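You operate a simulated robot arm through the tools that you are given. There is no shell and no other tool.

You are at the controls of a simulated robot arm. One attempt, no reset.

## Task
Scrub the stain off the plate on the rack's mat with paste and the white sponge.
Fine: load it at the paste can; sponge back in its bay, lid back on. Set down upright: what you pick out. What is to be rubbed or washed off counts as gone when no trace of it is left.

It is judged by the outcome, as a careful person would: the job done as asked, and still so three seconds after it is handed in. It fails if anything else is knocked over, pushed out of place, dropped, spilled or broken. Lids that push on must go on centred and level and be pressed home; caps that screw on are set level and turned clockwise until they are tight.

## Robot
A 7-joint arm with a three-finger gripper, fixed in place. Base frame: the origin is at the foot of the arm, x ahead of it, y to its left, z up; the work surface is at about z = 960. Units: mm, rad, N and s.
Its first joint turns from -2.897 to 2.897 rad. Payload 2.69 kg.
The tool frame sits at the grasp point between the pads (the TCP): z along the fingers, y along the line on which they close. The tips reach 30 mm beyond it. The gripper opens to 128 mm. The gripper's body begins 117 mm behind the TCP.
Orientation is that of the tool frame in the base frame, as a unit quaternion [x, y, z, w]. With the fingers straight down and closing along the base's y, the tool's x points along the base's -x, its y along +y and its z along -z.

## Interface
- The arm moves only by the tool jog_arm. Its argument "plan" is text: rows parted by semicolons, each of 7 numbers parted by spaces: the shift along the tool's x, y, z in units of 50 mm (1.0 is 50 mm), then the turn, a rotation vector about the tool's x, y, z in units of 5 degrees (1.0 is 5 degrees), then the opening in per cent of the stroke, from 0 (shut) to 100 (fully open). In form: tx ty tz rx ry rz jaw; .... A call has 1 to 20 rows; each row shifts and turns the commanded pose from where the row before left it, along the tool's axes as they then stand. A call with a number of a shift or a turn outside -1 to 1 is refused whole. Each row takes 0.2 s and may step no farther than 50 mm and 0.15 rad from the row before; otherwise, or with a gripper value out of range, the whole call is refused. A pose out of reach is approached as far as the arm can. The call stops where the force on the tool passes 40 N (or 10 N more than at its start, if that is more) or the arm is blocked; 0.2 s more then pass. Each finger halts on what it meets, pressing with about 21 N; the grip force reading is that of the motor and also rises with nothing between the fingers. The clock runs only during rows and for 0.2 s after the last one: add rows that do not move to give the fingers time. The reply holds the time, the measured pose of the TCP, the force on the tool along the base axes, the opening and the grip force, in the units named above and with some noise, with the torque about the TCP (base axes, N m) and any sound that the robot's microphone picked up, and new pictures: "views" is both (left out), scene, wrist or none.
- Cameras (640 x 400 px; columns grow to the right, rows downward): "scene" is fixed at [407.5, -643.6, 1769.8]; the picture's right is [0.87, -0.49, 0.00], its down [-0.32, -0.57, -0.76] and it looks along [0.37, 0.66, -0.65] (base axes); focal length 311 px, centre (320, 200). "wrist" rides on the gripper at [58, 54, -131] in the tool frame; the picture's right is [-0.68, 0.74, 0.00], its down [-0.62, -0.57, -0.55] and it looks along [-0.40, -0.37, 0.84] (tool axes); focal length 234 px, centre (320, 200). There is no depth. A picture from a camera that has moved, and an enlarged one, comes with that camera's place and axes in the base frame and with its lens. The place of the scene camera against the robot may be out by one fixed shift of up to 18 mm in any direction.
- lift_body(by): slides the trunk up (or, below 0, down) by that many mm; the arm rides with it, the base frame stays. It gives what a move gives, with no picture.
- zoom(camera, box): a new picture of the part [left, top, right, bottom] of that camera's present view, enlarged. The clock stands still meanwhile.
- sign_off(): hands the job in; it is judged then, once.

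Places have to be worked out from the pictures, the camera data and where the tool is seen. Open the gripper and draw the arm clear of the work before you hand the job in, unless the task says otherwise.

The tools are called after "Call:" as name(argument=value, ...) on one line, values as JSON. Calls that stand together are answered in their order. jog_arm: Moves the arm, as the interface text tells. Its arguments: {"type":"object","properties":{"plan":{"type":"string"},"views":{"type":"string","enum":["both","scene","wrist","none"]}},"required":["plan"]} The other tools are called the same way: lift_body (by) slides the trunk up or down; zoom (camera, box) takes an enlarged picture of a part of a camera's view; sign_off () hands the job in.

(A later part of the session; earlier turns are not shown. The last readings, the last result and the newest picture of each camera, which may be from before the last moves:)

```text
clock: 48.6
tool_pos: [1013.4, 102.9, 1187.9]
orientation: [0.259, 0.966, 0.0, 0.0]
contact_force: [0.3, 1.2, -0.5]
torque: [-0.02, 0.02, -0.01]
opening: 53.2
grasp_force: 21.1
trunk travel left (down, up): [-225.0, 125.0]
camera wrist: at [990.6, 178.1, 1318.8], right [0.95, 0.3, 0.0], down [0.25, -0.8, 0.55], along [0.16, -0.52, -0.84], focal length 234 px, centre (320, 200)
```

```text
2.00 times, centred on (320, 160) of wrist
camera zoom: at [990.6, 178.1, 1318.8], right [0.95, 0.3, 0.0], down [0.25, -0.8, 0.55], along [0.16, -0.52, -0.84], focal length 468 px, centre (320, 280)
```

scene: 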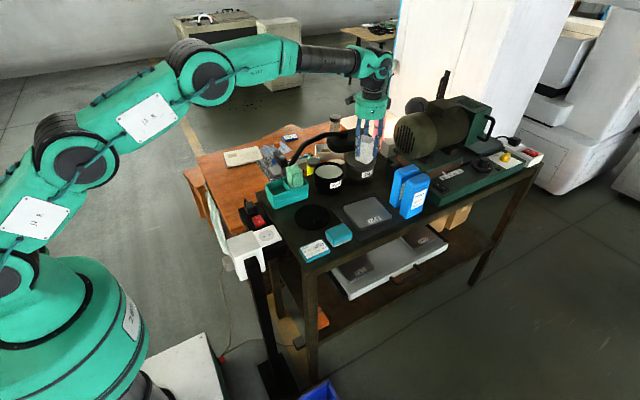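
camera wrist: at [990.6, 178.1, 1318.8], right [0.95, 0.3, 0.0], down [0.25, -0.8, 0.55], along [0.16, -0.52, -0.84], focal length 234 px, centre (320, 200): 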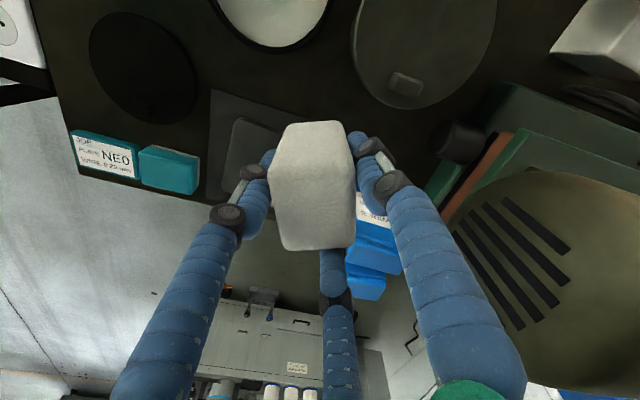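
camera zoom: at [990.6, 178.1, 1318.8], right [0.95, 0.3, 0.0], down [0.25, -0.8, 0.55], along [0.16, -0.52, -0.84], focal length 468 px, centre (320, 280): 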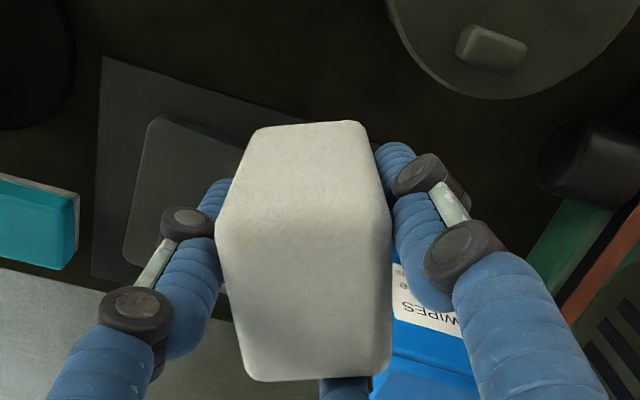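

The plate appears clean with no trace visible. I check it at high zoom, and also look at how the sponge now sits in the grip, since it seems to have turned a bit.

Call:
zoom(camera="scene", box=[345, 190, 395, 230])

Call:
zoom(camera="wrist", box=[250, 100, 380, 270])

Call:
zoom(camera="scene", box=[330, 90, 410, 190])

```text
10.00 times, centred on (370, 210) of scene
camera zoom: at [407.5, -643.6, 1769.8], right [0.87, -0.49, 0.0], down [-0.32, -0.57, -0.76], along [0.37, 0.66, -0.65], focal length 3108 px, centre (-180, 100)
```

zoom: 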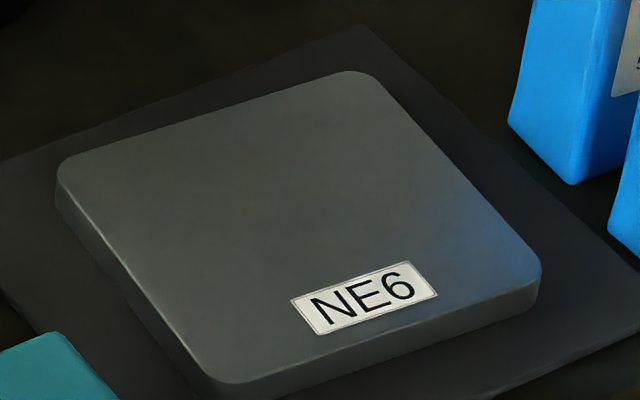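

```text
2.35 times, centred on (315, 185) of wrist
camera zoom: at [990.6, 178.1, 1318.8], right [0.95, 0.3, 0.0], down [0.25, -0.8, 0.55], along [0.16, -0.52, -0.84], focal length 551 px, centre (332, 235)
```

zoom: 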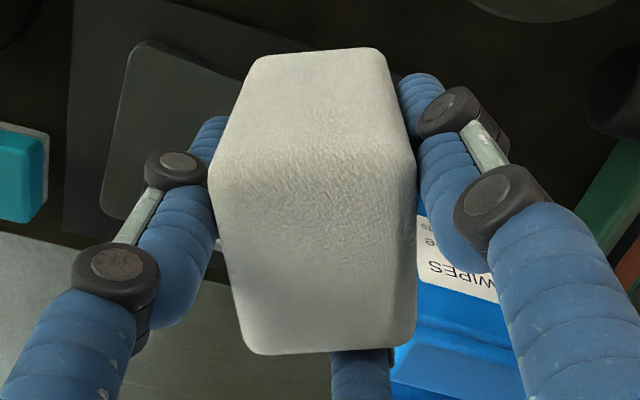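

```text
4.00 times, centred on (370, 140) of scene
camera zoom: at [407.5, -643.6, 1769.8], right [0.87, -0.49, 0.0], down [-0.32, -0.57, -0.76], along [0.37, 0.66, -0.65], focal length 1243 px, centre (120, 440)
```

zoom: 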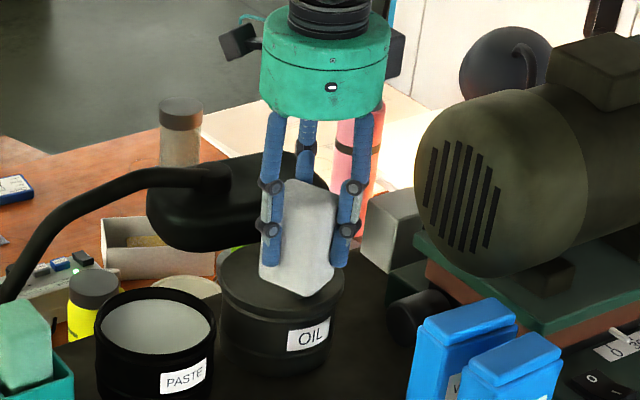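

The plate is clean, edge to edge. The sponge has turned about +19.5° (CCW) in the grip and sits some 5 mm higher, so I carry it back above its bay and yaw the gripper to square it up.

Call:
jog_arm(plan="0 0 -0.4 0 0 0 0; 0.8055 -0.0898 0 0 0 0 0; 0.8055 -0.0898 0 0 0 0 0; 0.8055 -0.0898 0 0 0 0 0; 0.8055 -0.0898 0 0 0 0 0; 0.8055 -0.0898 0 0 0 0 0; 0.8055 -0.0898 0 0 0 0 0; 0.8055 -0.0898 0 0 0 0 0; 0.8055 -0.0898 0 0 0 0 0; 0 0 0 0 0 1 0; 0 0 0 0 0 1 0; 0 0 0 0 0 1 0; 0 0 0 0 0 0.9 0; 0 0 0 0 0 0 0")

Call:
zoom(camera="wrist", box=[200, 60, 440, 260])

Call:
zoom(camera="scene", box=[240, 90, 340, 210])

```text
clock: 51.6
tool_pos: [715.3, 235.3, 1207.9]
orientation: [0.419, 0.908, 0.0, 0.0]
contact_force: [0.0, -0.2, -0.2]
torque: [0.03, -0.03, -0.03]
opening: 53.3
grasp_force: 20.5
trunk travel left (down, up): [-225.0, 125.0]
camera wrist: at [719.2, 312.7, 1339.8], right [1.0, -0.04, 0.0], down [-0.03, -0.84, 0.55], along [-0.02, -0.55, -0.84], focal length 234 px, centre (320, 200)
```

scene: 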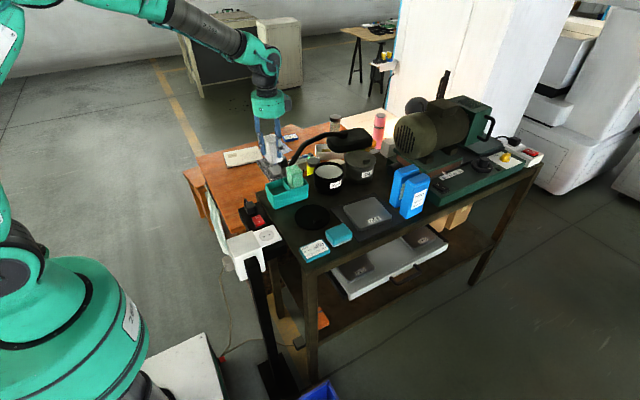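
wrist: 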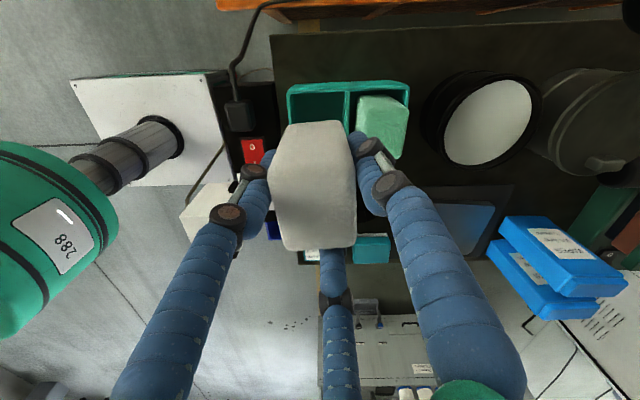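

```text
2.00 times, centred on (320, 160) of wrist
camera zoom: at [719.2, 312.7, 1339.8], right [1.0, -0.04, 0.0], down [-0.03, -0.84, 0.55], along [-0.02, -0.55, -0.84], focal length 468 px, centre (320, 280)
```

zoom: 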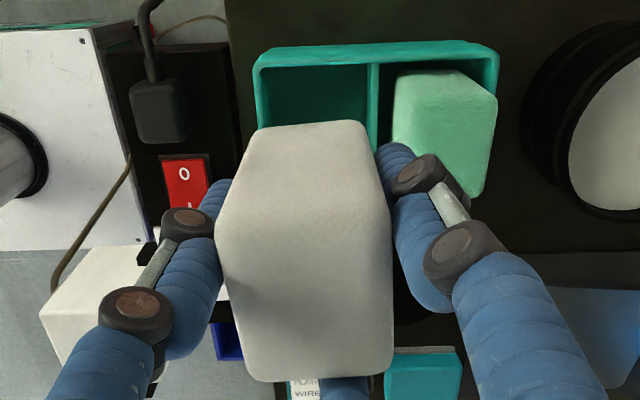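

```text
3.33 times, centred on (290, 150) of scene
camera zoom: at [407.5, -643.6, 1769.8], right [0.87, -0.49, 0.0], down [-0.32, -0.57, -0.76], along [0.37, 0.66, -0.65], focal length 1036 px, centre (420, 367)
```

zoom: 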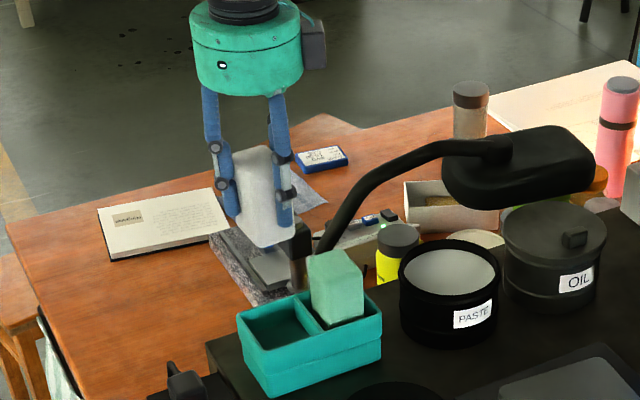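

The sponge is now square (within ~2°) and centred over its empty bay (sponge ≈ (714, 233), bay centre ≈ (716, 235)). I nudge it and descend to just above the rim, then check.

Call:
jog_arm(plan="-0.011 0.043 0.4 0 0 0 0; 0 0 0.8 0 0 0 0; 0 0 0.7 0 0 0 0; 0 0 0.2 0 0 0 0; 0 0 0 0 0 0 0")

Call:
zoom(camera="scene", box=[250, 130, 330, 210])

Call:
zoom(camera="wrist", box=[200, 60, 440, 260])

```text
clock: 52.8
tool_pos: [718.7, 235.4, 1104.2]
orientation: [0.419, 0.908, 0.0, 0.0]
contact_force: [-0.5, -0.5, -0.4]
torque: [-0.03, 0.01, 0.03]
opening: 53.1
grasp_force: 20.9
trunk travel left (down, up): [-225.0, 125.0]
camera wrist: at [723.3, 314.1, 1235.4], right [1.0, -0.04, 0.0], down [-0.03, -0.84, 0.55], along [-0.02, -0.55, -0.84], focal length 234 px, centre (320, 200)
```

scene: 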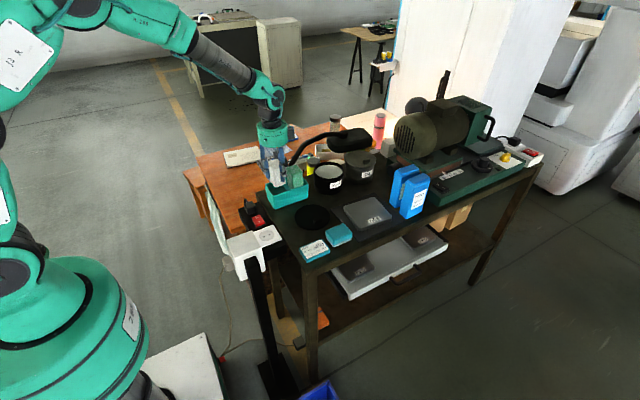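
wrist: 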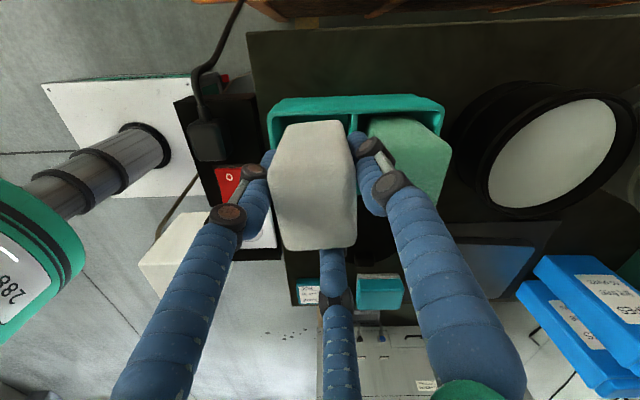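

```text
5.00 times, centred on (290, 170) of scene
camera zoom: at [407.5, -643.6, 1769.8], right [0.87, -0.49, 0.0], down [-0.32, -0.57, -0.76], along [0.37, 0.66, -0.65], focal length 1554 px, centre (470, 350)
```

zoom: 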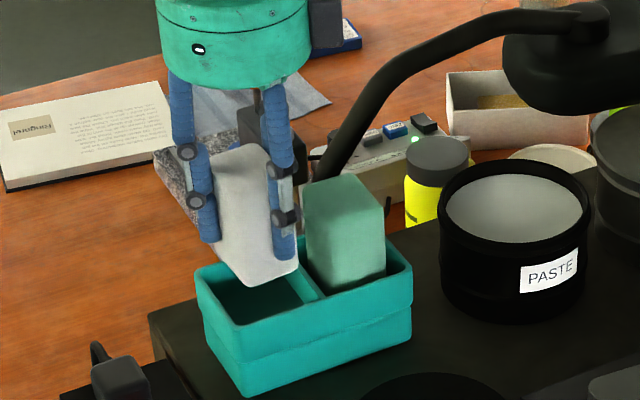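

```text
2.00 times, centred on (320, 160) of wrist
camera zoom: at [723.3, 314.1, 1235.4], right [1.0, -0.04, 0.0], down [-0.03, -0.84, 0.55], along [-0.02, -0.55, -0.84], focal length 468 px, centre (320, 280)
```

zoom: 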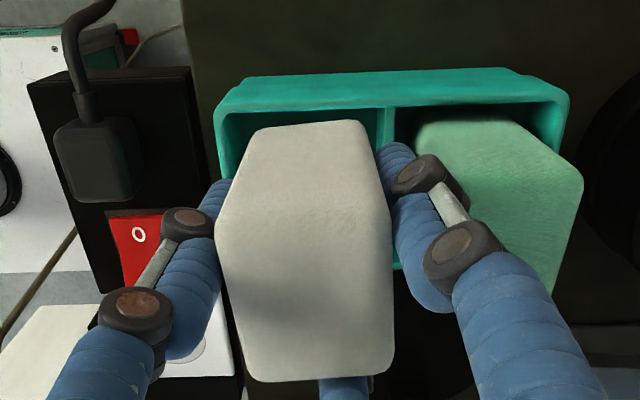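

The sponge bottom is near z≈1050, just above the rim. I lower 14 mm more and compare its edges against the bay opening before it enters.

Call:
jog_arm(plan="0 0 0.14 0 0 0 0; 0 0 0.14 0 0 0 0; 0 0 0 0 0 0 0", views="none")

Call:
zoom(camera="scene", box=[260, 155, 320, 210])

Call:
zoom(camera="wrist", box=[250, 80, 390, 200])

```text
clock: 53.6
tool_pos: [720.3, 235.4, 1091.2]
orientation: [0.418, 0.908, 0.002, 0.0]
contact_force: [-1.9, -0.5, 6.2]
torque: [0.27, -0.08, 0.05]
opening: 53.3
grasp_force: 20.6
trunk travel left (down, up): [-225.0, 125.0]
```

```text
7.27 times, centred on (290, 182) of scene
camera zoom: at [407.5, -643.6, 1769.8], right [0.87, -0.49, 0.0], down [-0.32, -0.57, -0.76], along [0.37, 0.66, -0.65], focal length 2261 px, centre (538, 327)
```

zoom: 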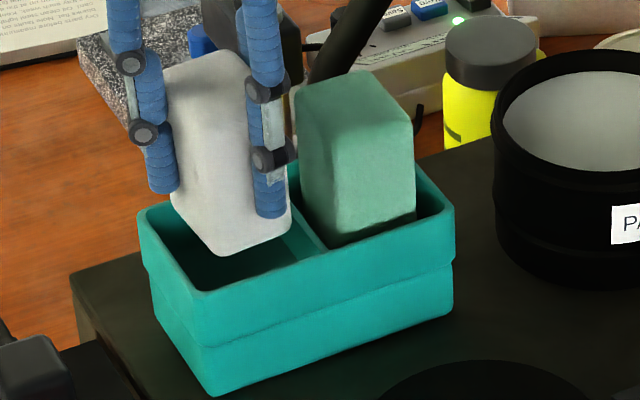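

```text
3.33 times, centred on (320, 140) of wrist
camera zoom: at [723.1, 313.3, 1222.1], right [1.0, -0.04, 0.0], down [-0.03, -0.84, 0.55], along [-0.02, -0.55, -0.84], focal length 781 px, centre (320, 400)
```

zoom: 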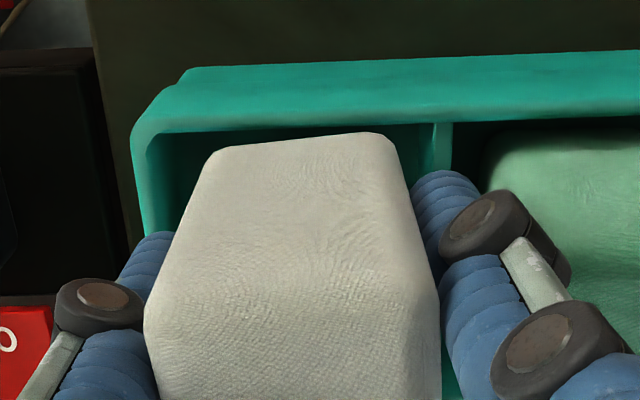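

A light contact (6 N, torque toward +y) shows the sponge's +y edge touching the back rim; its bottom sits about 7 mm too far in +y and slightly in +x. I lift a little, shift by (−6, −8) mm and look again.

Call:
jog_arm(plan="0 0 -0.16 0 0 0 0; -0.044 -0.195 0 0 0 0 0; 0 0 0 0 0 0 0", views="none")

Call:
zoom(camera="scene", box=[260, 155, 320, 210])

Call:
zoom(camera="wrist", box=[250, 80, 390, 200])

```text
clock: 54.4
tool_pos: [713.3, 227.4, 1097.1]
orientation: [0.418, 0.908, 0.0, 0.001]
contact_force: [-0.1, 0.2, -0.1]
torque: [0.04, -0.01, -0.02]
opening: 52.8
grasp_force: 20.9
trunk travel left (down, up): [-225.0, 125.0]
```

```text
7.27 times, centred on (290, 182) of scene
camera zoom: at [407.5, -643.6, 1769.8], right [0.87, -0.49, 0.0], down [-0.32, -0.57, -0.76], along [0.37, 0.66, -0.65], focal length 2261 px, centre (538, 327)
```

zoom: 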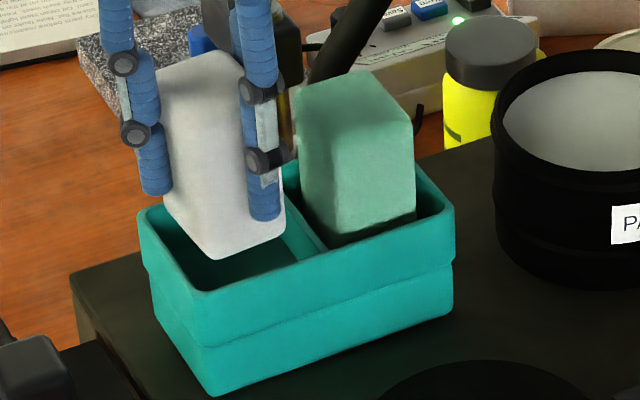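

```text
3.33 times, centred on (320, 140) of wrist
camera zoom: at [716.6, 304.5, 1229.1], right [1.0, -0.04, 0.0], down [-0.03, -0.84, 0.55], along [-0.02, -0.55, -0.84], focal length 781 px, centre (320, 400)
```

zoom: 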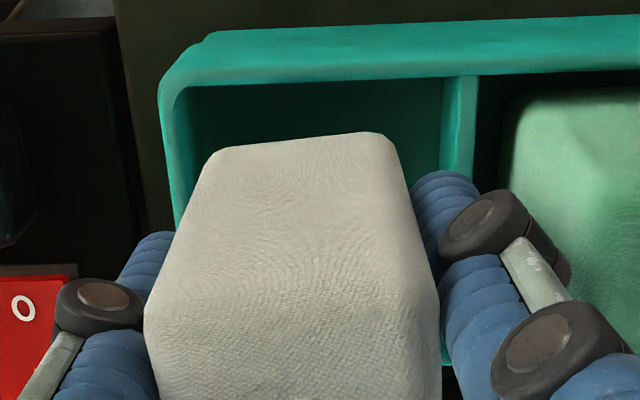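

Now there are clear gaps all around, with only the −x side a little tight. I shift +3 mm in x and descend into the bay gently.

Call:
jog_arm(plan="-0.024 0.059 0 0 0 0 0; 0 0 0.1 0 0 0 0; 0 0 0.1 0 0 0 0; 0 0 0.1 0 0 0 0; 0 0 0 0 0 0 0", views="none")

Call:
zoom(camera="scene", box=[260, 155, 320, 210])

Call:
zoom(camera="wrist", box=[250, 80, 390, 200])

```text
clock: 55.6
tool_pos: [715.9, 227.1, 1082.2]
orientation: [0.419, 0.908, 0.0, 0.001]
contact_force: [-0.6, -0.5, 0.4]
torque: [-0.02, 0.01, -0.02]
opening: 52.9
grasp_force: 21.2
trunk travel left (down, up): [-225.0, 125.0]
```

```text
7.27 times, centred on (290, 182) of scene
camera zoom: at [407.5, -643.6, 1769.8], right [0.87, -0.49, 0.0], down [-0.32, -0.57, -0.76], along [0.37, 0.66, -0.65], focal length 2261 px, centre (538, 327)
```

zoom: 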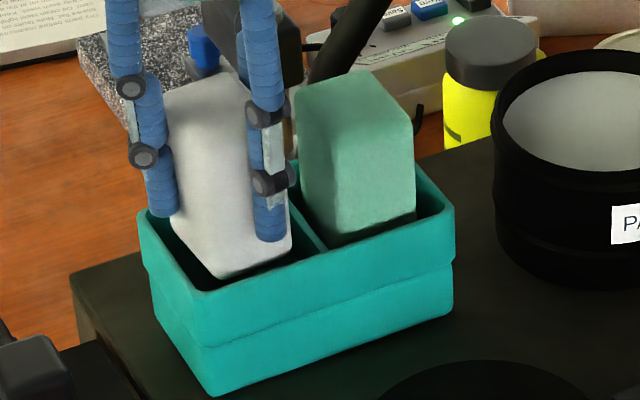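

```text
3.33 times, centred on (320, 140) of wrist
camera zoom: at [719.4, 306.2, 1213.5], right [1.0, -0.04, 0.0], down [-0.03, -0.84, 0.55], along [-0.02, -0.55, -0.84], focal length 781 px, centre (320, 400)
```

zoom: 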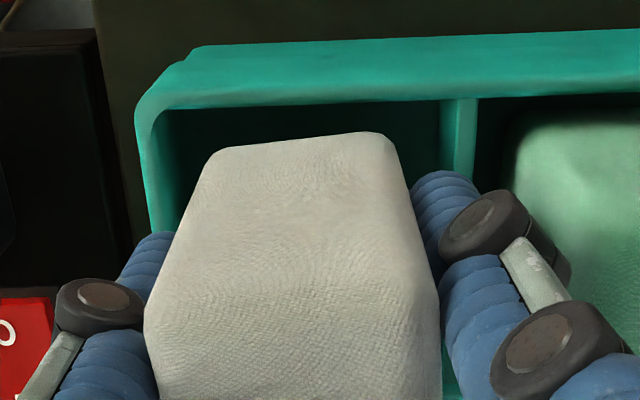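

The sponge bottom is inside the bay with no contact. I continue in small steps toward the floor.

Call:
jog_arm(plan="0 0 0.06 0 0 0 0; 0 0 0.06 0 0 0 0; 0 0 0.06 0 0 0 0; 0 0 0 0 0 0 0", views="none")

Call:
jog_arm(plan="0 0 0.06 0 0 0 0; 0 0 0.04 0 0 0 0", views="none")

Call:
zoom(camera="scene", box=[260, 155, 320, 210])

```text
clock: 56.6
tool_pos: [716.2, 228.4, 1072.7]
orientation: [0.418, 0.908, -0.001, 0.0]
contact_force: [0.3, 0.9, 0.1]
torque: [-0.03, -0.03, 0.0]
opening: 53.0
grasp_force: 20.9
trunk travel left (down, up): [-225.0, 125.0]
```

```text
clock: 57.2
tool_pos: [715.9, 227.7, 1067.6]
orientation: [0.418, 0.908, 0.0, -0.001]
contact_force: [-0.2, -0.5, -0.1]
torque: [0.03, -0.03, 0.02]
opening: 52.8
grasp_force: 20.7
trunk travel left (down, up): [-225.0, 125.0]
```

```text
7.27 times, centred on (290, 182) of scene
camera zoom: at [407.5, -643.6, 1769.8], right [0.87, -0.49, 0.0], down [-0.32, -0.57, -0.76], along [0.37, 0.66, -0.65], focal length 2261 px, centre (538, 327)
```

zoom: 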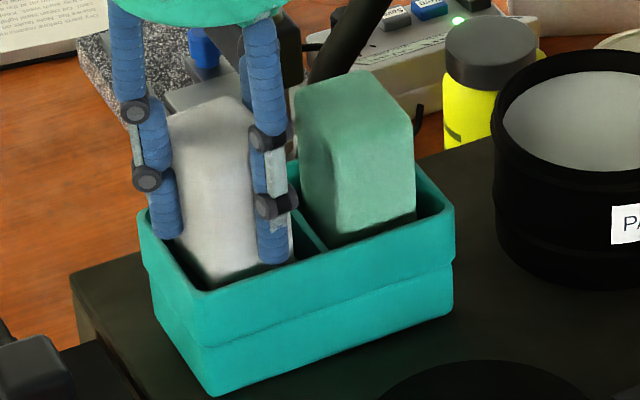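

Still no contact; by comparison with the first picture the sponge is about 8 mm above its seat, and the finger tips are near the rim. I go 4 mm lower, then open just slightly so it settles onto the bay floor.

Call:
jog_arm(plan="0 0 0.04 0 0 0 0; 0 0 0.04 0 0 0 0; 0 0 0 0 0 0 0", views="none")

Call:
jog_arm(plan="0 0 0 0 0 0 44; 0 0 0 0 0 0 47; 0 0 0 0 0 0 49; 0 0 0 0 0 0 49")

Call:
zoom(camera="scene", box=[260, 155, 320, 210])

Call:
zoom(camera="wrist", box=[220, 80, 420, 240])

```text
clock: 58.0
tool_pos: [714.7, 227.8, 1064.8]
orientation: [0.419, 0.908, 0.0, 0.0]
contact_force: [0.2, 0.7, -1.3]
torque: [-0.02, 0.0, -0.01]
opening: 53.0
grasp_force: 21.4
trunk travel left (down, up): [-225.0, 125.0]
```

```text
clock: 59.0
tool_pos: [716.1, 228.2, 1064.9]
orientation: [0.419, 0.908, 0.0, 0.0]
contact_force: [-0.5, -0.8, -0.1]
torque: [0.0, 0.0, -0.05]
opening: 62.5
grasp_force: 0.1
trunk travel left (down, up): [-225.0, 125.0]
camera wrist: at [719.5, 306.5, 1195.9], right [1.0, -0.04, 0.0], down [-0.03, -0.84, 0.55], along [-0.02, -0.55, -0.84], focal length 234 px, centre (320, 200)
```

scene: 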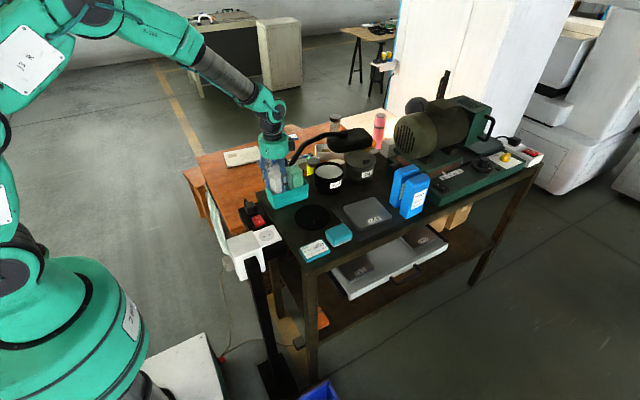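
wrist: 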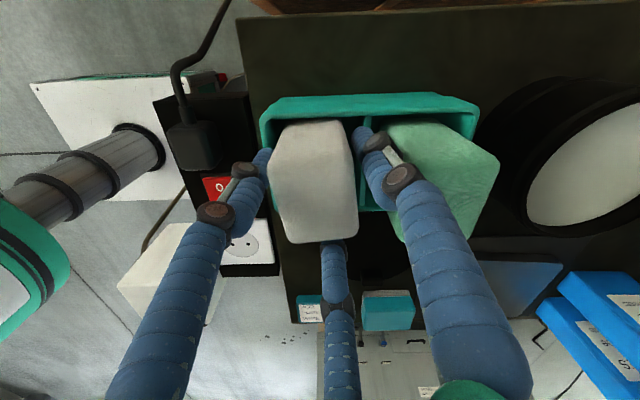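

```text
7.27 times, centred on (290, 182) of scene
camera zoom: at [407.5, -643.6, 1769.8], right [0.87, -0.49, 0.0], down [-0.32, -0.57, -0.76], along [0.37, 0.66, -0.65], focal length 2261 px, centre (538, 327)
```

zoom: 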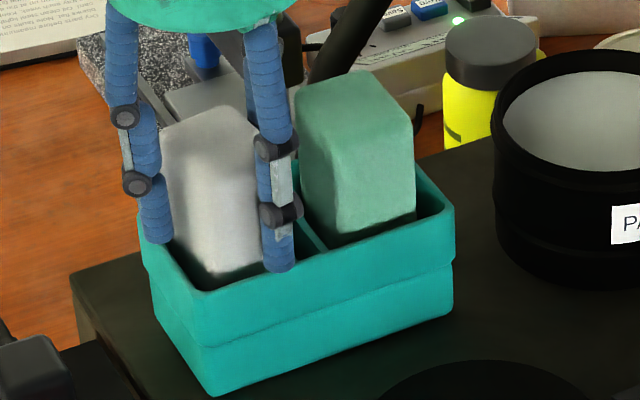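

```text
2.50 times, centred on (320, 160) of wrist
camera zoom: at [719.5, 306.5, 1195.9], right [1.0, -0.04, 0.0], down [-0.03, -0.84, 0.55], along [-0.02, -0.55, -0.84], focal length 585 px, centre (320, 300)
```

zoom: 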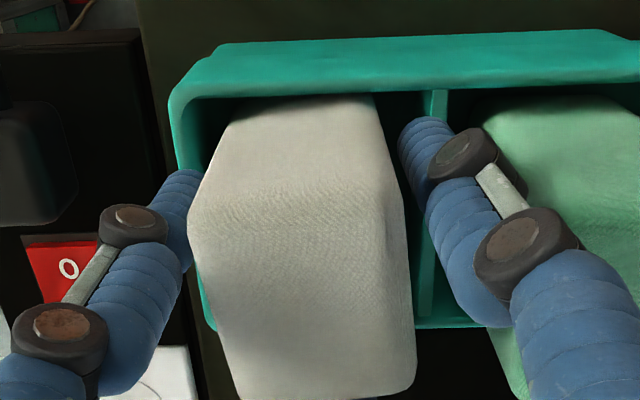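

The sponge has settled in its bay. I raise the open fingers straight up and check.

Call:
jog_arm(plan="0 0 -0.1 0 0 0 49; 0 0 -0.4 0 0 0 49; 0 0 -0.8 0 0 0 49; 0 0 -0.8 0 0 0 49; 0 0 -0.8 0 0 0 60; 0 0 0 0 0 0 60")

Call:
zoom(camera="scene", box=[260, 155, 320, 210])

Call:
zoom(camera="wrist", box=[220, 80, 420, 240])

```text
clock: 60.4
tool_pos: [715.7, 227.9, 1208.8]
orientation: [0.419, 0.908, 0.0, 0.0]
contact_force: [-0.6, -0.1, -0.1]
torque: [0.02, 0.01, 0.0]
opening: 76.7
grasp_force: 0.0
trunk travel left (down, up): [-225.0, 125.0]
camera wrist: at [719.1, 306.6, 1340.4], right [1.0, -0.04, 0.0], down [-0.03, -0.84, 0.55], along [-0.02, -0.55, -0.84], focal length 234 px, centre (320, 200)
```

scene: 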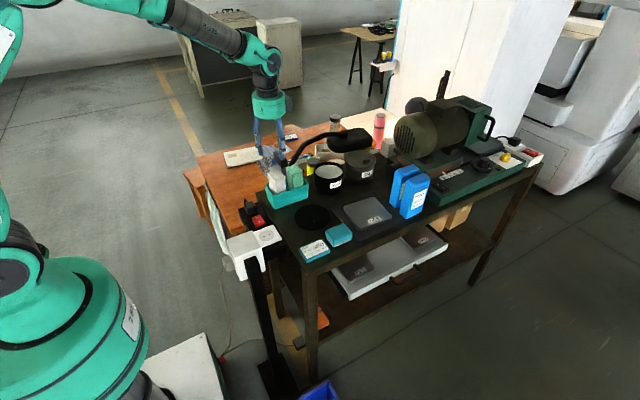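
wrist: 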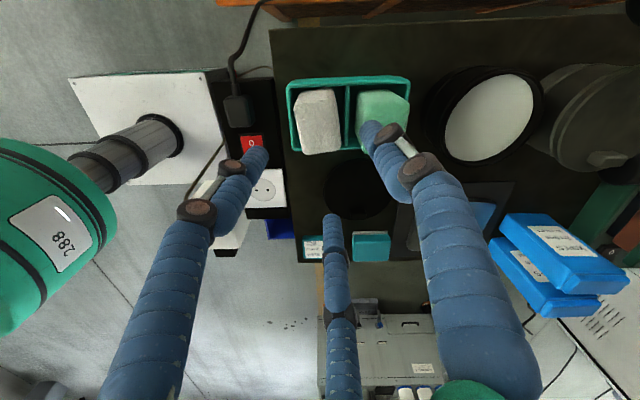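

```text
7.27 times, centred on (290, 182) of scene
camera zoom: at [407.5, -643.6, 1769.8], right [0.87, -0.49, 0.0], down [-0.32, -0.57, -0.76], along [0.37, 0.66, -0.65], focal length 2261 px, centre (538, 327)
```

zoom: 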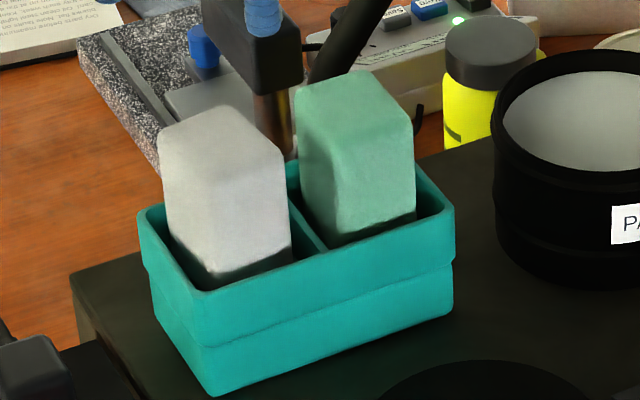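

```text
2.50 times, centred on (320, 160) of wrist
camera zoom: at [719.1, 306.6, 1340.4], right [1.0, -0.04, 0.0], down [-0.03, -0.84, 0.55], along [-0.02, -0.55, -0.84], focal length 585 px, centre (320, 300)
```

zoom: 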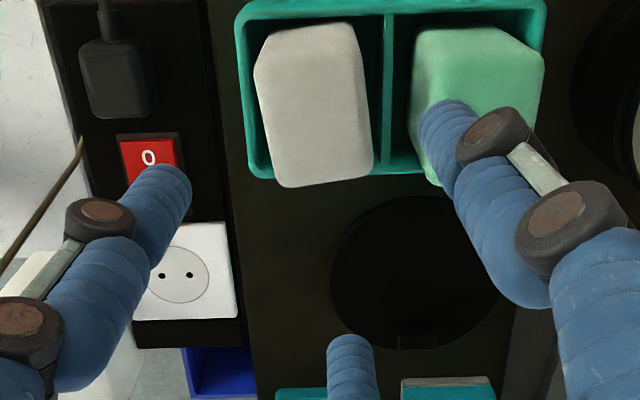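

The white sponge stands in its bay and the caddy is undisturbed. Now I turn the gripper back to its original yaw and move over the lid to measure it.

Call:
jog_arm(plan="0 0 0 0 0 -1 60; 0 0 0 0 0 -1 60; 0 0 0 0 0 -1 60; 0 0 0 0 0 -1 60; 0 0 0 0 0 -1 60; 0 0 0 0 0 -1 60; 0 0 0 0 0 -1 60; 0 0 0 0 0 -1 60; 0 0 0 0 0 -1 60; 0 0 0 0 0 -0.9 60; -0.264 -0.76 0 0 0 0 60; -0.264 -0.76 0 0 0 0 60; -0.264 -0.76 0 0 0 0 60; -0.264 -0.76 0 0 0 0 60; -0.264 -0.76 0 0 0 0 60; 0 0 0 0 0 0 100; 0 0 0 0 0 0 100")

Call:
zoom(camera="wrist", box=[260, 50, 420, 170])

Call:
zoom(camera="wrist", box=[400, 20, 620, 180])

```text
clock: 64.0
tool_pos: [780.2, 38.6, 1207.2]
orientation: [0.0, 1.0, 0.0, -0.001]
contact_force: [-0.6, 0.7, 1.2]
torque: [-0.03, -0.03, -0.01]
opening: 128.2
grasp_force: 0.2
trunk travel left (down, up): [-225.0, 125.0]
camera wrist: at [722.2, 90.7, 1339.8], right [0.68, 0.74, 0.0], down [0.62, -0.57, 0.55], along [0.4, -0.37, -0.84], focal length 234 px, centre (320, 200)
```

scene: 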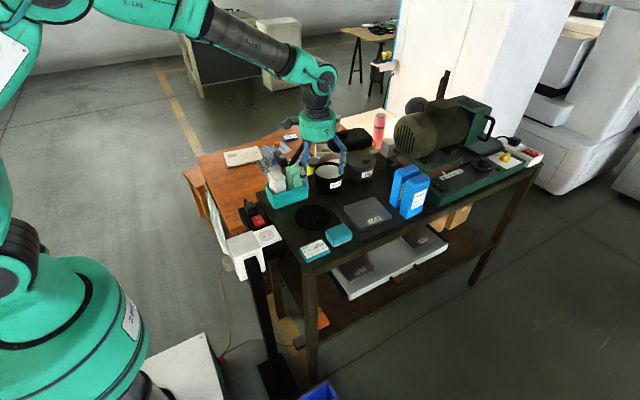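
wrist: 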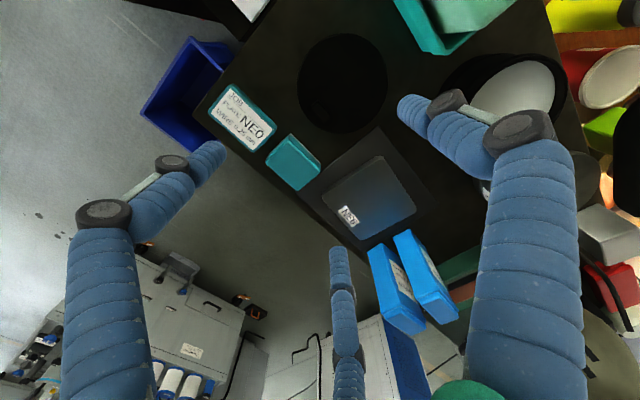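

```text
3.33 times, centred on (340, 110) of wrist
camera zoom: at [722.2, 90.7, 1339.8], right [0.68, 0.74, 0.0], down [0.62, -0.57, 0.55], along [0.4, -0.37, -0.84], focal length 781 px, centre (253, 500)
```

zoom: 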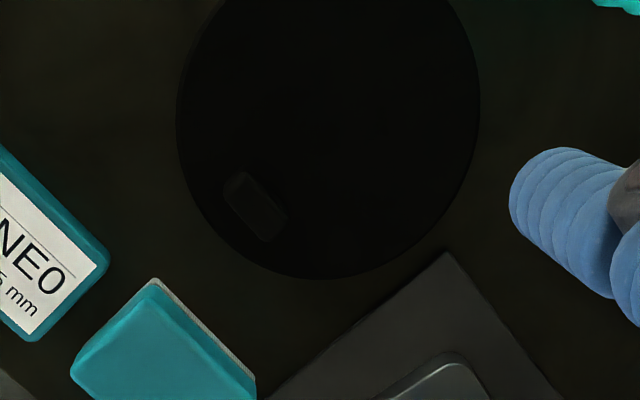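

```text
2.50 times, centred on (510, 100) of wrist
camera zoom: at [722.2, 90.7, 1339.8], right [0.68, 0.74, 0.0], down [0.62, -0.57, 0.55], along [0.4, -0.37, -0.84], focal length 585 px, centre (-155, 450)
```

zoom: 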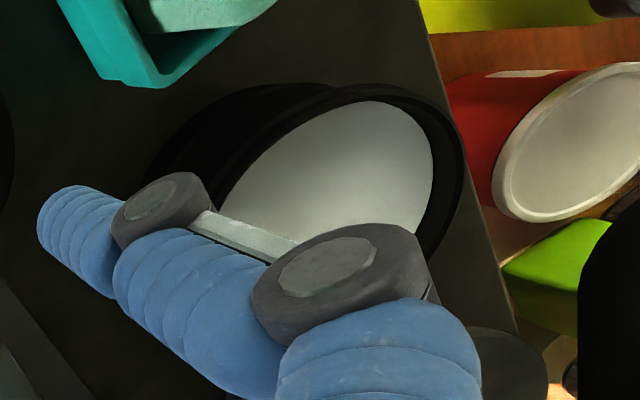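

The lid is at about (773–778, 87) and its knob, aligned with x, is at (778.5, 39.5). I descend around the knob with the TCP 5 mm to −y, where the three fingers balance, and stop just above the lid.

Call:
jog_arm(plan="0.034 -0.08 0.6 0 0 0 45; 0 0 0.9 0 0 0 45; 0 0 0.9 0 0 0 45; 0 0 0.9 0 0 0 45; 0 0 0.4 0 0 0 45; 0 0 0 0 0 0 45")

Call:
zoom(camera="wrist", box=[260, 110, 380, 220])

Call:
zoom(camera="scene", box=[280, 160, 360, 230])

```text
clock: 65.4
tool_pos: [779.2, 35.3, 1025.2]
orientation: [0.0, 1.0, -0.001, 0.0]
contact_force: [1.2, -0.1, 0.3]
torque: [0.0, 0.02, -0.01]
opening: 57.7
grasp_force: 0.1
trunk travel left (down, up): [-225.0, 125.0]
camera wrist: at [720.8, 86.2, 1156.8], right [0.68, 0.74, 0.0], down [0.62, -0.57, 0.55], along [0.4, -0.37, -0.84], focal length 234 px, centre (320, 200)
```

scene: 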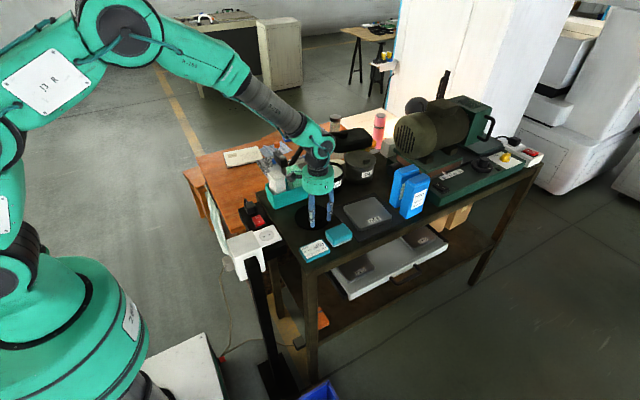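
wrist: 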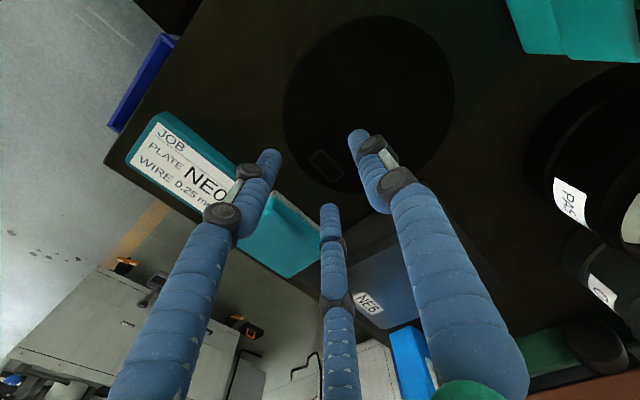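

```text
3.64 times, centred on (320, 165) of wrist
camera zoom: at [720.8, 86.2, 1156.8], right [0.68, 0.74, 0.0], down [0.62, -0.57, 0.55], along [0.4, -0.37, -0.84], focal length 852 px, centre (320, 327)
```

zoom: 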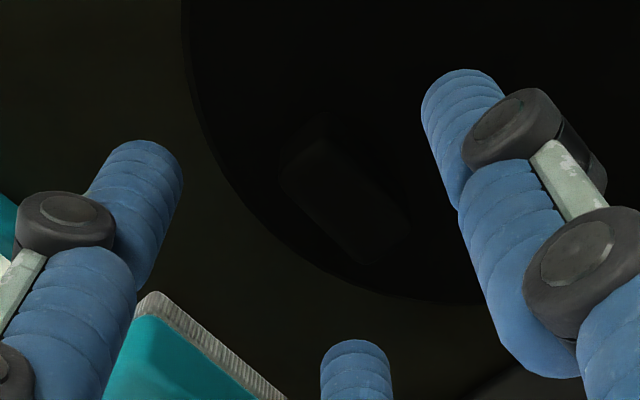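

```text
5.71 times, centred on (320, 195) of scene
camera zoom: at [407.5, -643.6, 1769.8], right [0.87, -0.49, 0.0], down [-0.32, -0.57, -0.76], along [0.37, 0.66, -0.65], focal length 1776 px, centre (320, 229)
```

zoom: 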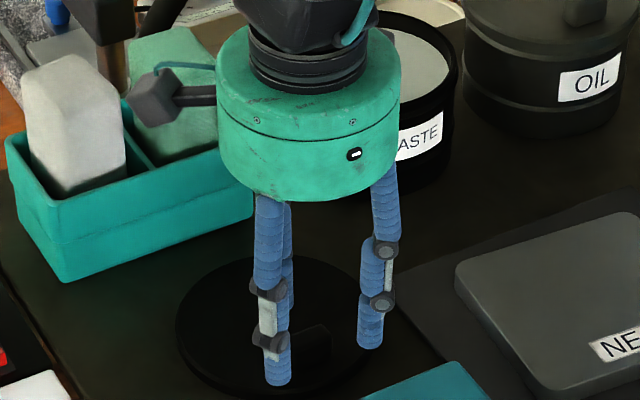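

The knob (centre ≈ (780, 39)) sits where I want it relative to the fingers. I descend the last 17 mm and close.

Call:
jog_arm(plan="0 0 0.2 0 0 0 45; 0 0 0.14 0 0 0 45; 0 0 0 0 0 0 45", views="none")

Call:
jog_arm(plan="0 0 0 0 0 0 30; 0 0 0 0 0 0 0; 0 0 0 0 0 0 0; 0 0 0 0 0 0 0")

Call:
zoom(camera="wrist", box=[260, 110, 380, 220])

```text
clock: 66.2
tool_pos: [778.8, 34.7, 1008.2]
orientation: [0.0, 1.0, 0.0, -0.001]
contact_force: [1.8, 0.1, 0.9]
torque: [0.01, 0.02, -0.02]
opening: 57.6
grasp_force: 0.1
trunk travel left (down, up): [-225.0, 125.0]
```

```text
clock: 67.2
tool_pos: [779.9, 32.7, 1007.6]
orientation: [0.0, 1.0, 0.0, 0.0]
contact_force: [-0.2, -0.8, 0.9]
torque: [-0.01, 0.06, 0.03]
opening: 24.8
grasp_force: 20.6
trunk travel left (down, up): [-225.0, 125.0]
camera wrist: at [721.4, 86.4, 1138.9], right [0.68, 0.74, 0.0], down [0.62, -0.57, 0.55], along [0.4, -0.37, -0.84], focal length 234 px, centre (320, 200)
```

scene: 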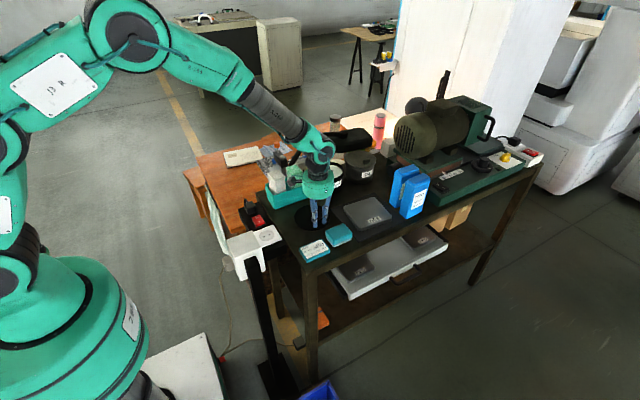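
wrist: 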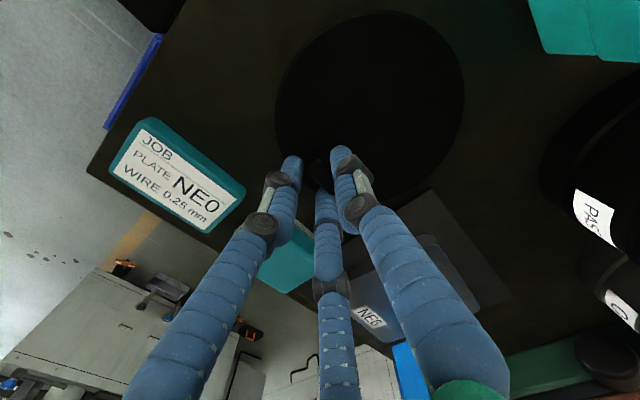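

```text
3.64 times, centred on (320, 165) of wrist
camera zoom: at [721.4, 86.4, 1138.9], right [0.68, 0.74, 0.0], down [0.62, -0.57, 0.55], along [0.4, -0.37, -0.84], focal length 852 px, centre (320, 327)
```

zoom: 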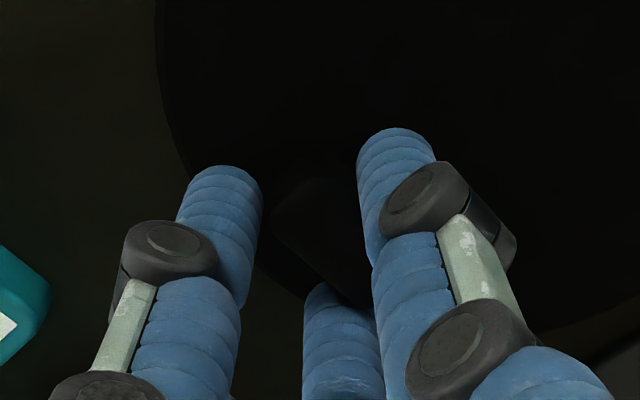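

The grip matches the first one (24.8 mm). I lift the lid and carry it +x and then +y to hover over the can at the computed home position, TCP ≈ (929, 168.6).

Call:
jog_arm(plan="0 0 -0.2 0 0 0 0; 0 0 -0.7 0 0 0 0; 0 0 -0.9 0 0 0 0; 0 0 -0.86 0 0 0 0; -0.749 0 0 0 0 0 0; -0.749 0 0 0 0 0 0; -0.749 0 0 0 0 0 0; -0.749 0 0 0 0 0 0; 0 0.672 0 0 0 0 0; 0 0.672 0 0 0 0 0; 0 0.672 0 0 0 0 0; 0 0.672 0 0 0 0 0; 0 0 0 0 0 0 0; 0 0 0 0 0 0 0")

Call:
zoom(camera="scene", box=[310, 120, 380, 200])

Call:
zoom(camera="wrist", box=[240, 0, 500, 220])

```text
clock: 70.2
tool_pos: [929.5, 167.9, 1139.5]
orientation: [0.0, 1.0, 0.0, -0.001]
contact_force: [-1.2, -0.2, -1.4]
torque: [-0.03, -0.01, 0.0]
opening: 24.6
grasp_force: 21.0
trunk travel left (down, up): [-225.0, 125.0]
camera wrist: at [871.4, 220.4, 1271.3], right [0.68, 0.74, 0.0], down [0.62, -0.57, 0.55], along [0.4, -0.37, -0.84], focal length 234 px, centre (320, 200)
```

scene: 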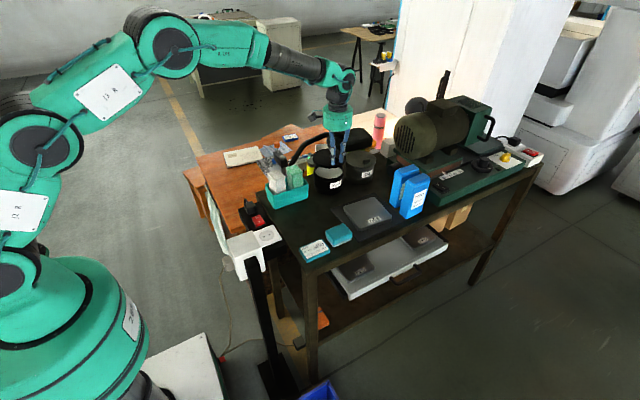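
wrist: 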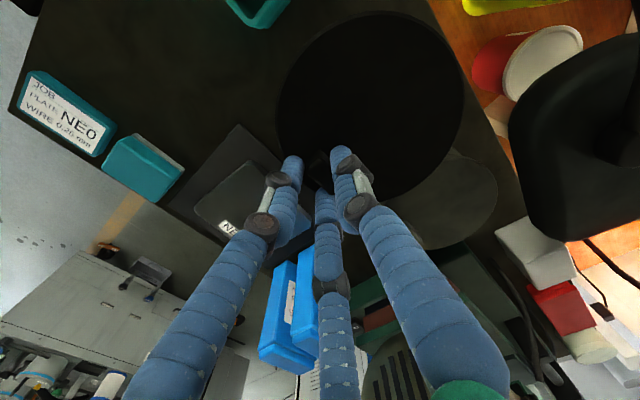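

```text
5.00 times, centred on (345, 160) of scene
camera zoom: at [407.5, -643.6, 1769.8], right [0.87, -0.49, 0.0], down [-0.32, -0.57, -0.76], along [0.37, 0.66, -0.65], focal length 1554 px, centre (195, 400)
```

zoom: 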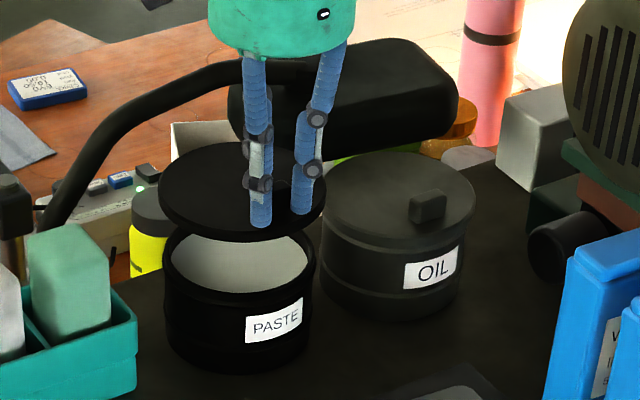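

```text
1.82 times, centred on (370, 110) of wrist
camera zoom: at [871.4, 220.4, 1271.3], right [0.68, 0.74, 0.0], down [0.62, -0.57, 0.55], along [0.4, -0.37, -0.84], focal length 426 px, centre (229, 364)
```

zoom: 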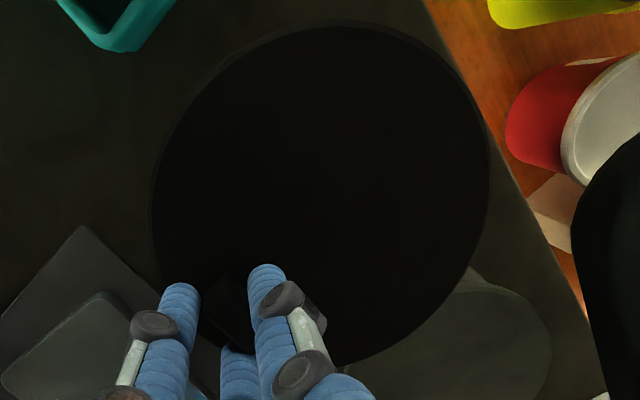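

The lid hovers level over the can and appears aligned. I zoom to measure its lateral alignment against the original lid picture before lowering.

Call:
zoom(camera="scene", box=[315, 145, 375, 200])

```text
7.27 times, centred on (345, 172) of scene
camera zoom: at [407.5, -643.6, 1769.8], right [0.87, -0.49, 0.0], down [-0.32, -0.57, -0.76], along [0.37, 0.66, -0.65], focal length 2261 px, centre (138, 400)
```

zoom: 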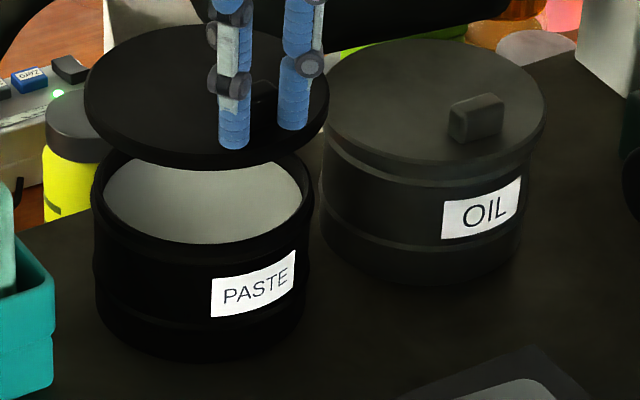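

Lateral alignment agrees within about 1.5 mm. I lower to just above the rim and inspect from both cameras.

Call:
jog_arm(plan="0 0 0.4 0 0 0 0; 0 0 0.3 0 0 0 0; 0 0 0.1 0 0 0 0; 0 0 0 0 0 0 0")

Call:
zoom(camera="scene", box=[315, 145, 375, 200])

Call:
zoom(camera="wrist", box=[260, 0, 480, 200])

```text
clock: 71.2
tool_pos: [927.7, 167.8, 1099.3]
orientation: [0.0, 1.0, 0.0, 0.0]
contact_force: [0.2, -0.5, -0.7]
torque: [-0.03, -0.02, 0.02]
opening: 24.3
grasp_force: 21.0
trunk travel left (down, up): [-225.0, 125.0]
camera wrist: at [871.4, 220.5, 1231.1], right [0.68, 0.74, 0.0], down [0.62, -0.57, 0.55], along [0.4, -0.37, -0.84], focal length 234 px, centre (320, 200)
```

scene: 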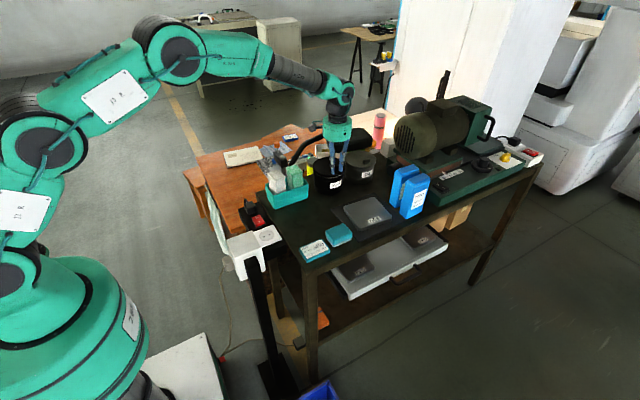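
wrist: 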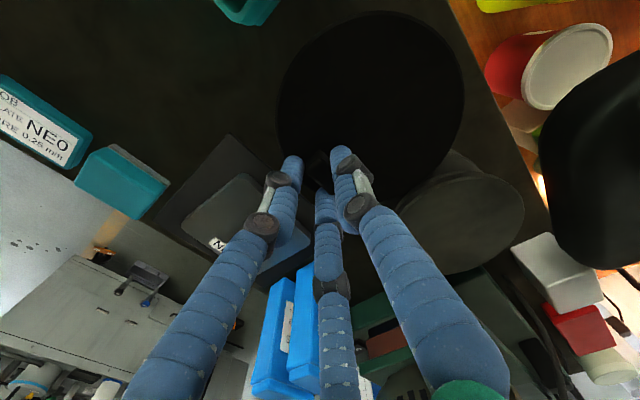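

```text
7.27 times, centred on (345, 172) of scene
camera zoom: at [407.5, -643.6, 1769.8], right [0.87, -0.49, 0.0], down [-0.32, -0.57, -0.76], along [0.37, 0.66, -0.65], focal length 2261 px, centre (138, 400)
```

zoom: 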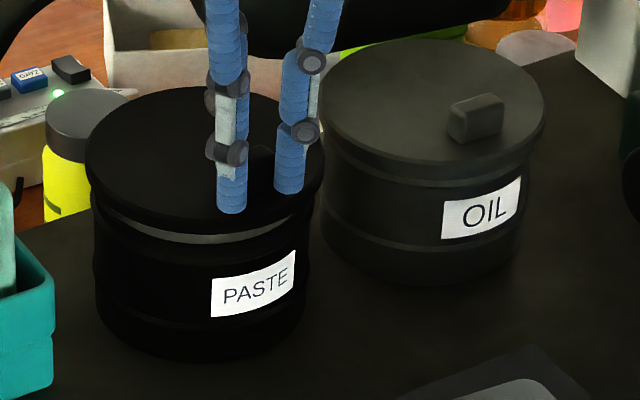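

```text
2.00 times, centred on (370, 100) of wrist
camera zoom: at [871.4, 220.5, 1231.1], right [0.68, 0.74, 0.0], down [0.62, -0.57, 0.55], along [0.4, -0.37, -0.84], focal length 468 px, centre (220, 400)
```

zoom: 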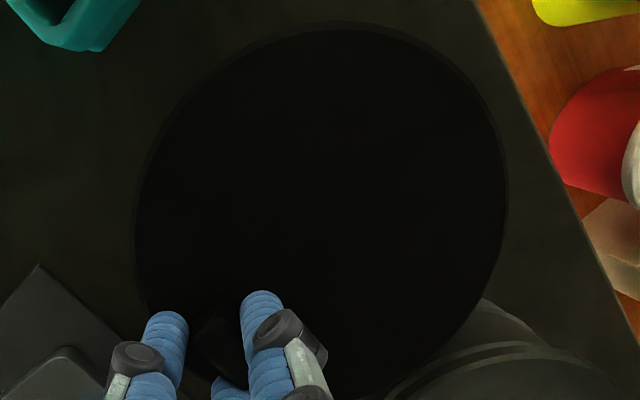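

A three-point circle fit puts the lid's centre at (928.5, 214), against (928.7, 215.4) when it was at home. I nudge +1 mm in y and lower in small steps, watching the force.

Call:
jog_arm(plan="-0.01 0.024 0 0 0 0 0; 0 0 0.04 0 0 0 0; 0 0 0.04 0 0 0 0; 0 0 0 0 0 0 0", views="none")

Call:
jog_arm(plan="0 0 0.04 0 0 0 0; 0 0 0.03 0 0 0 0; 0 0 0 0 0 0 0", views="none")

Call:
zoom(camera="scene", box=[315, 145, 375, 200])

```text
clock: 72.2
tool_pos: [928.3, 168.6, 1096.0]
orientation: [0.001, 1.0, 0.0, -0.001]
contact_force: [-0.3, 0.3, -0.8]
torque: [-0.01, 0.03, -0.02]
opening: 24.2
grasp_force: 21.1
trunk travel left (down, up): [-225.0, 125.0]
```

```text
clock: 73.0
tool_pos: [930.0, 168.7, 1093.6]
orientation: [-0.001, 1.0, -0.001, 0.001]
contact_force: [-0.2, 0.1, -0.9]
torque: [-0.05, -0.02, 0.02]
opening: 24.2
grasp_force: 21.0
trunk travel left (down, up): [-225.0, 125.0]
```

```text
7.27 times, centred on (345, 172) of scene
camera zoom: at [407.5, -643.6, 1769.8], right [0.87, -0.49, 0.0], down [-0.32, -0.57, -0.76], along [0.37, 0.66, -0.65], focal length 2261 px, centre (138, 400)
```

zoom: 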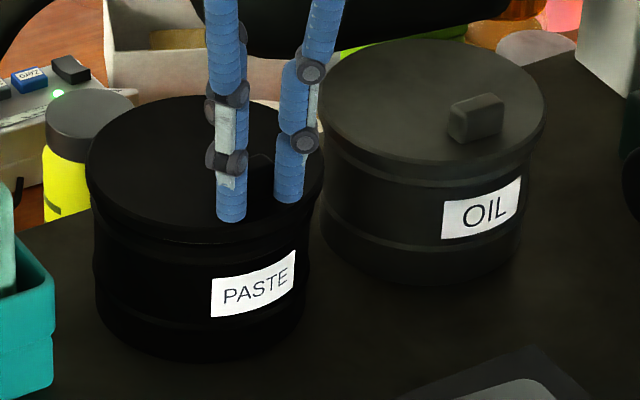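

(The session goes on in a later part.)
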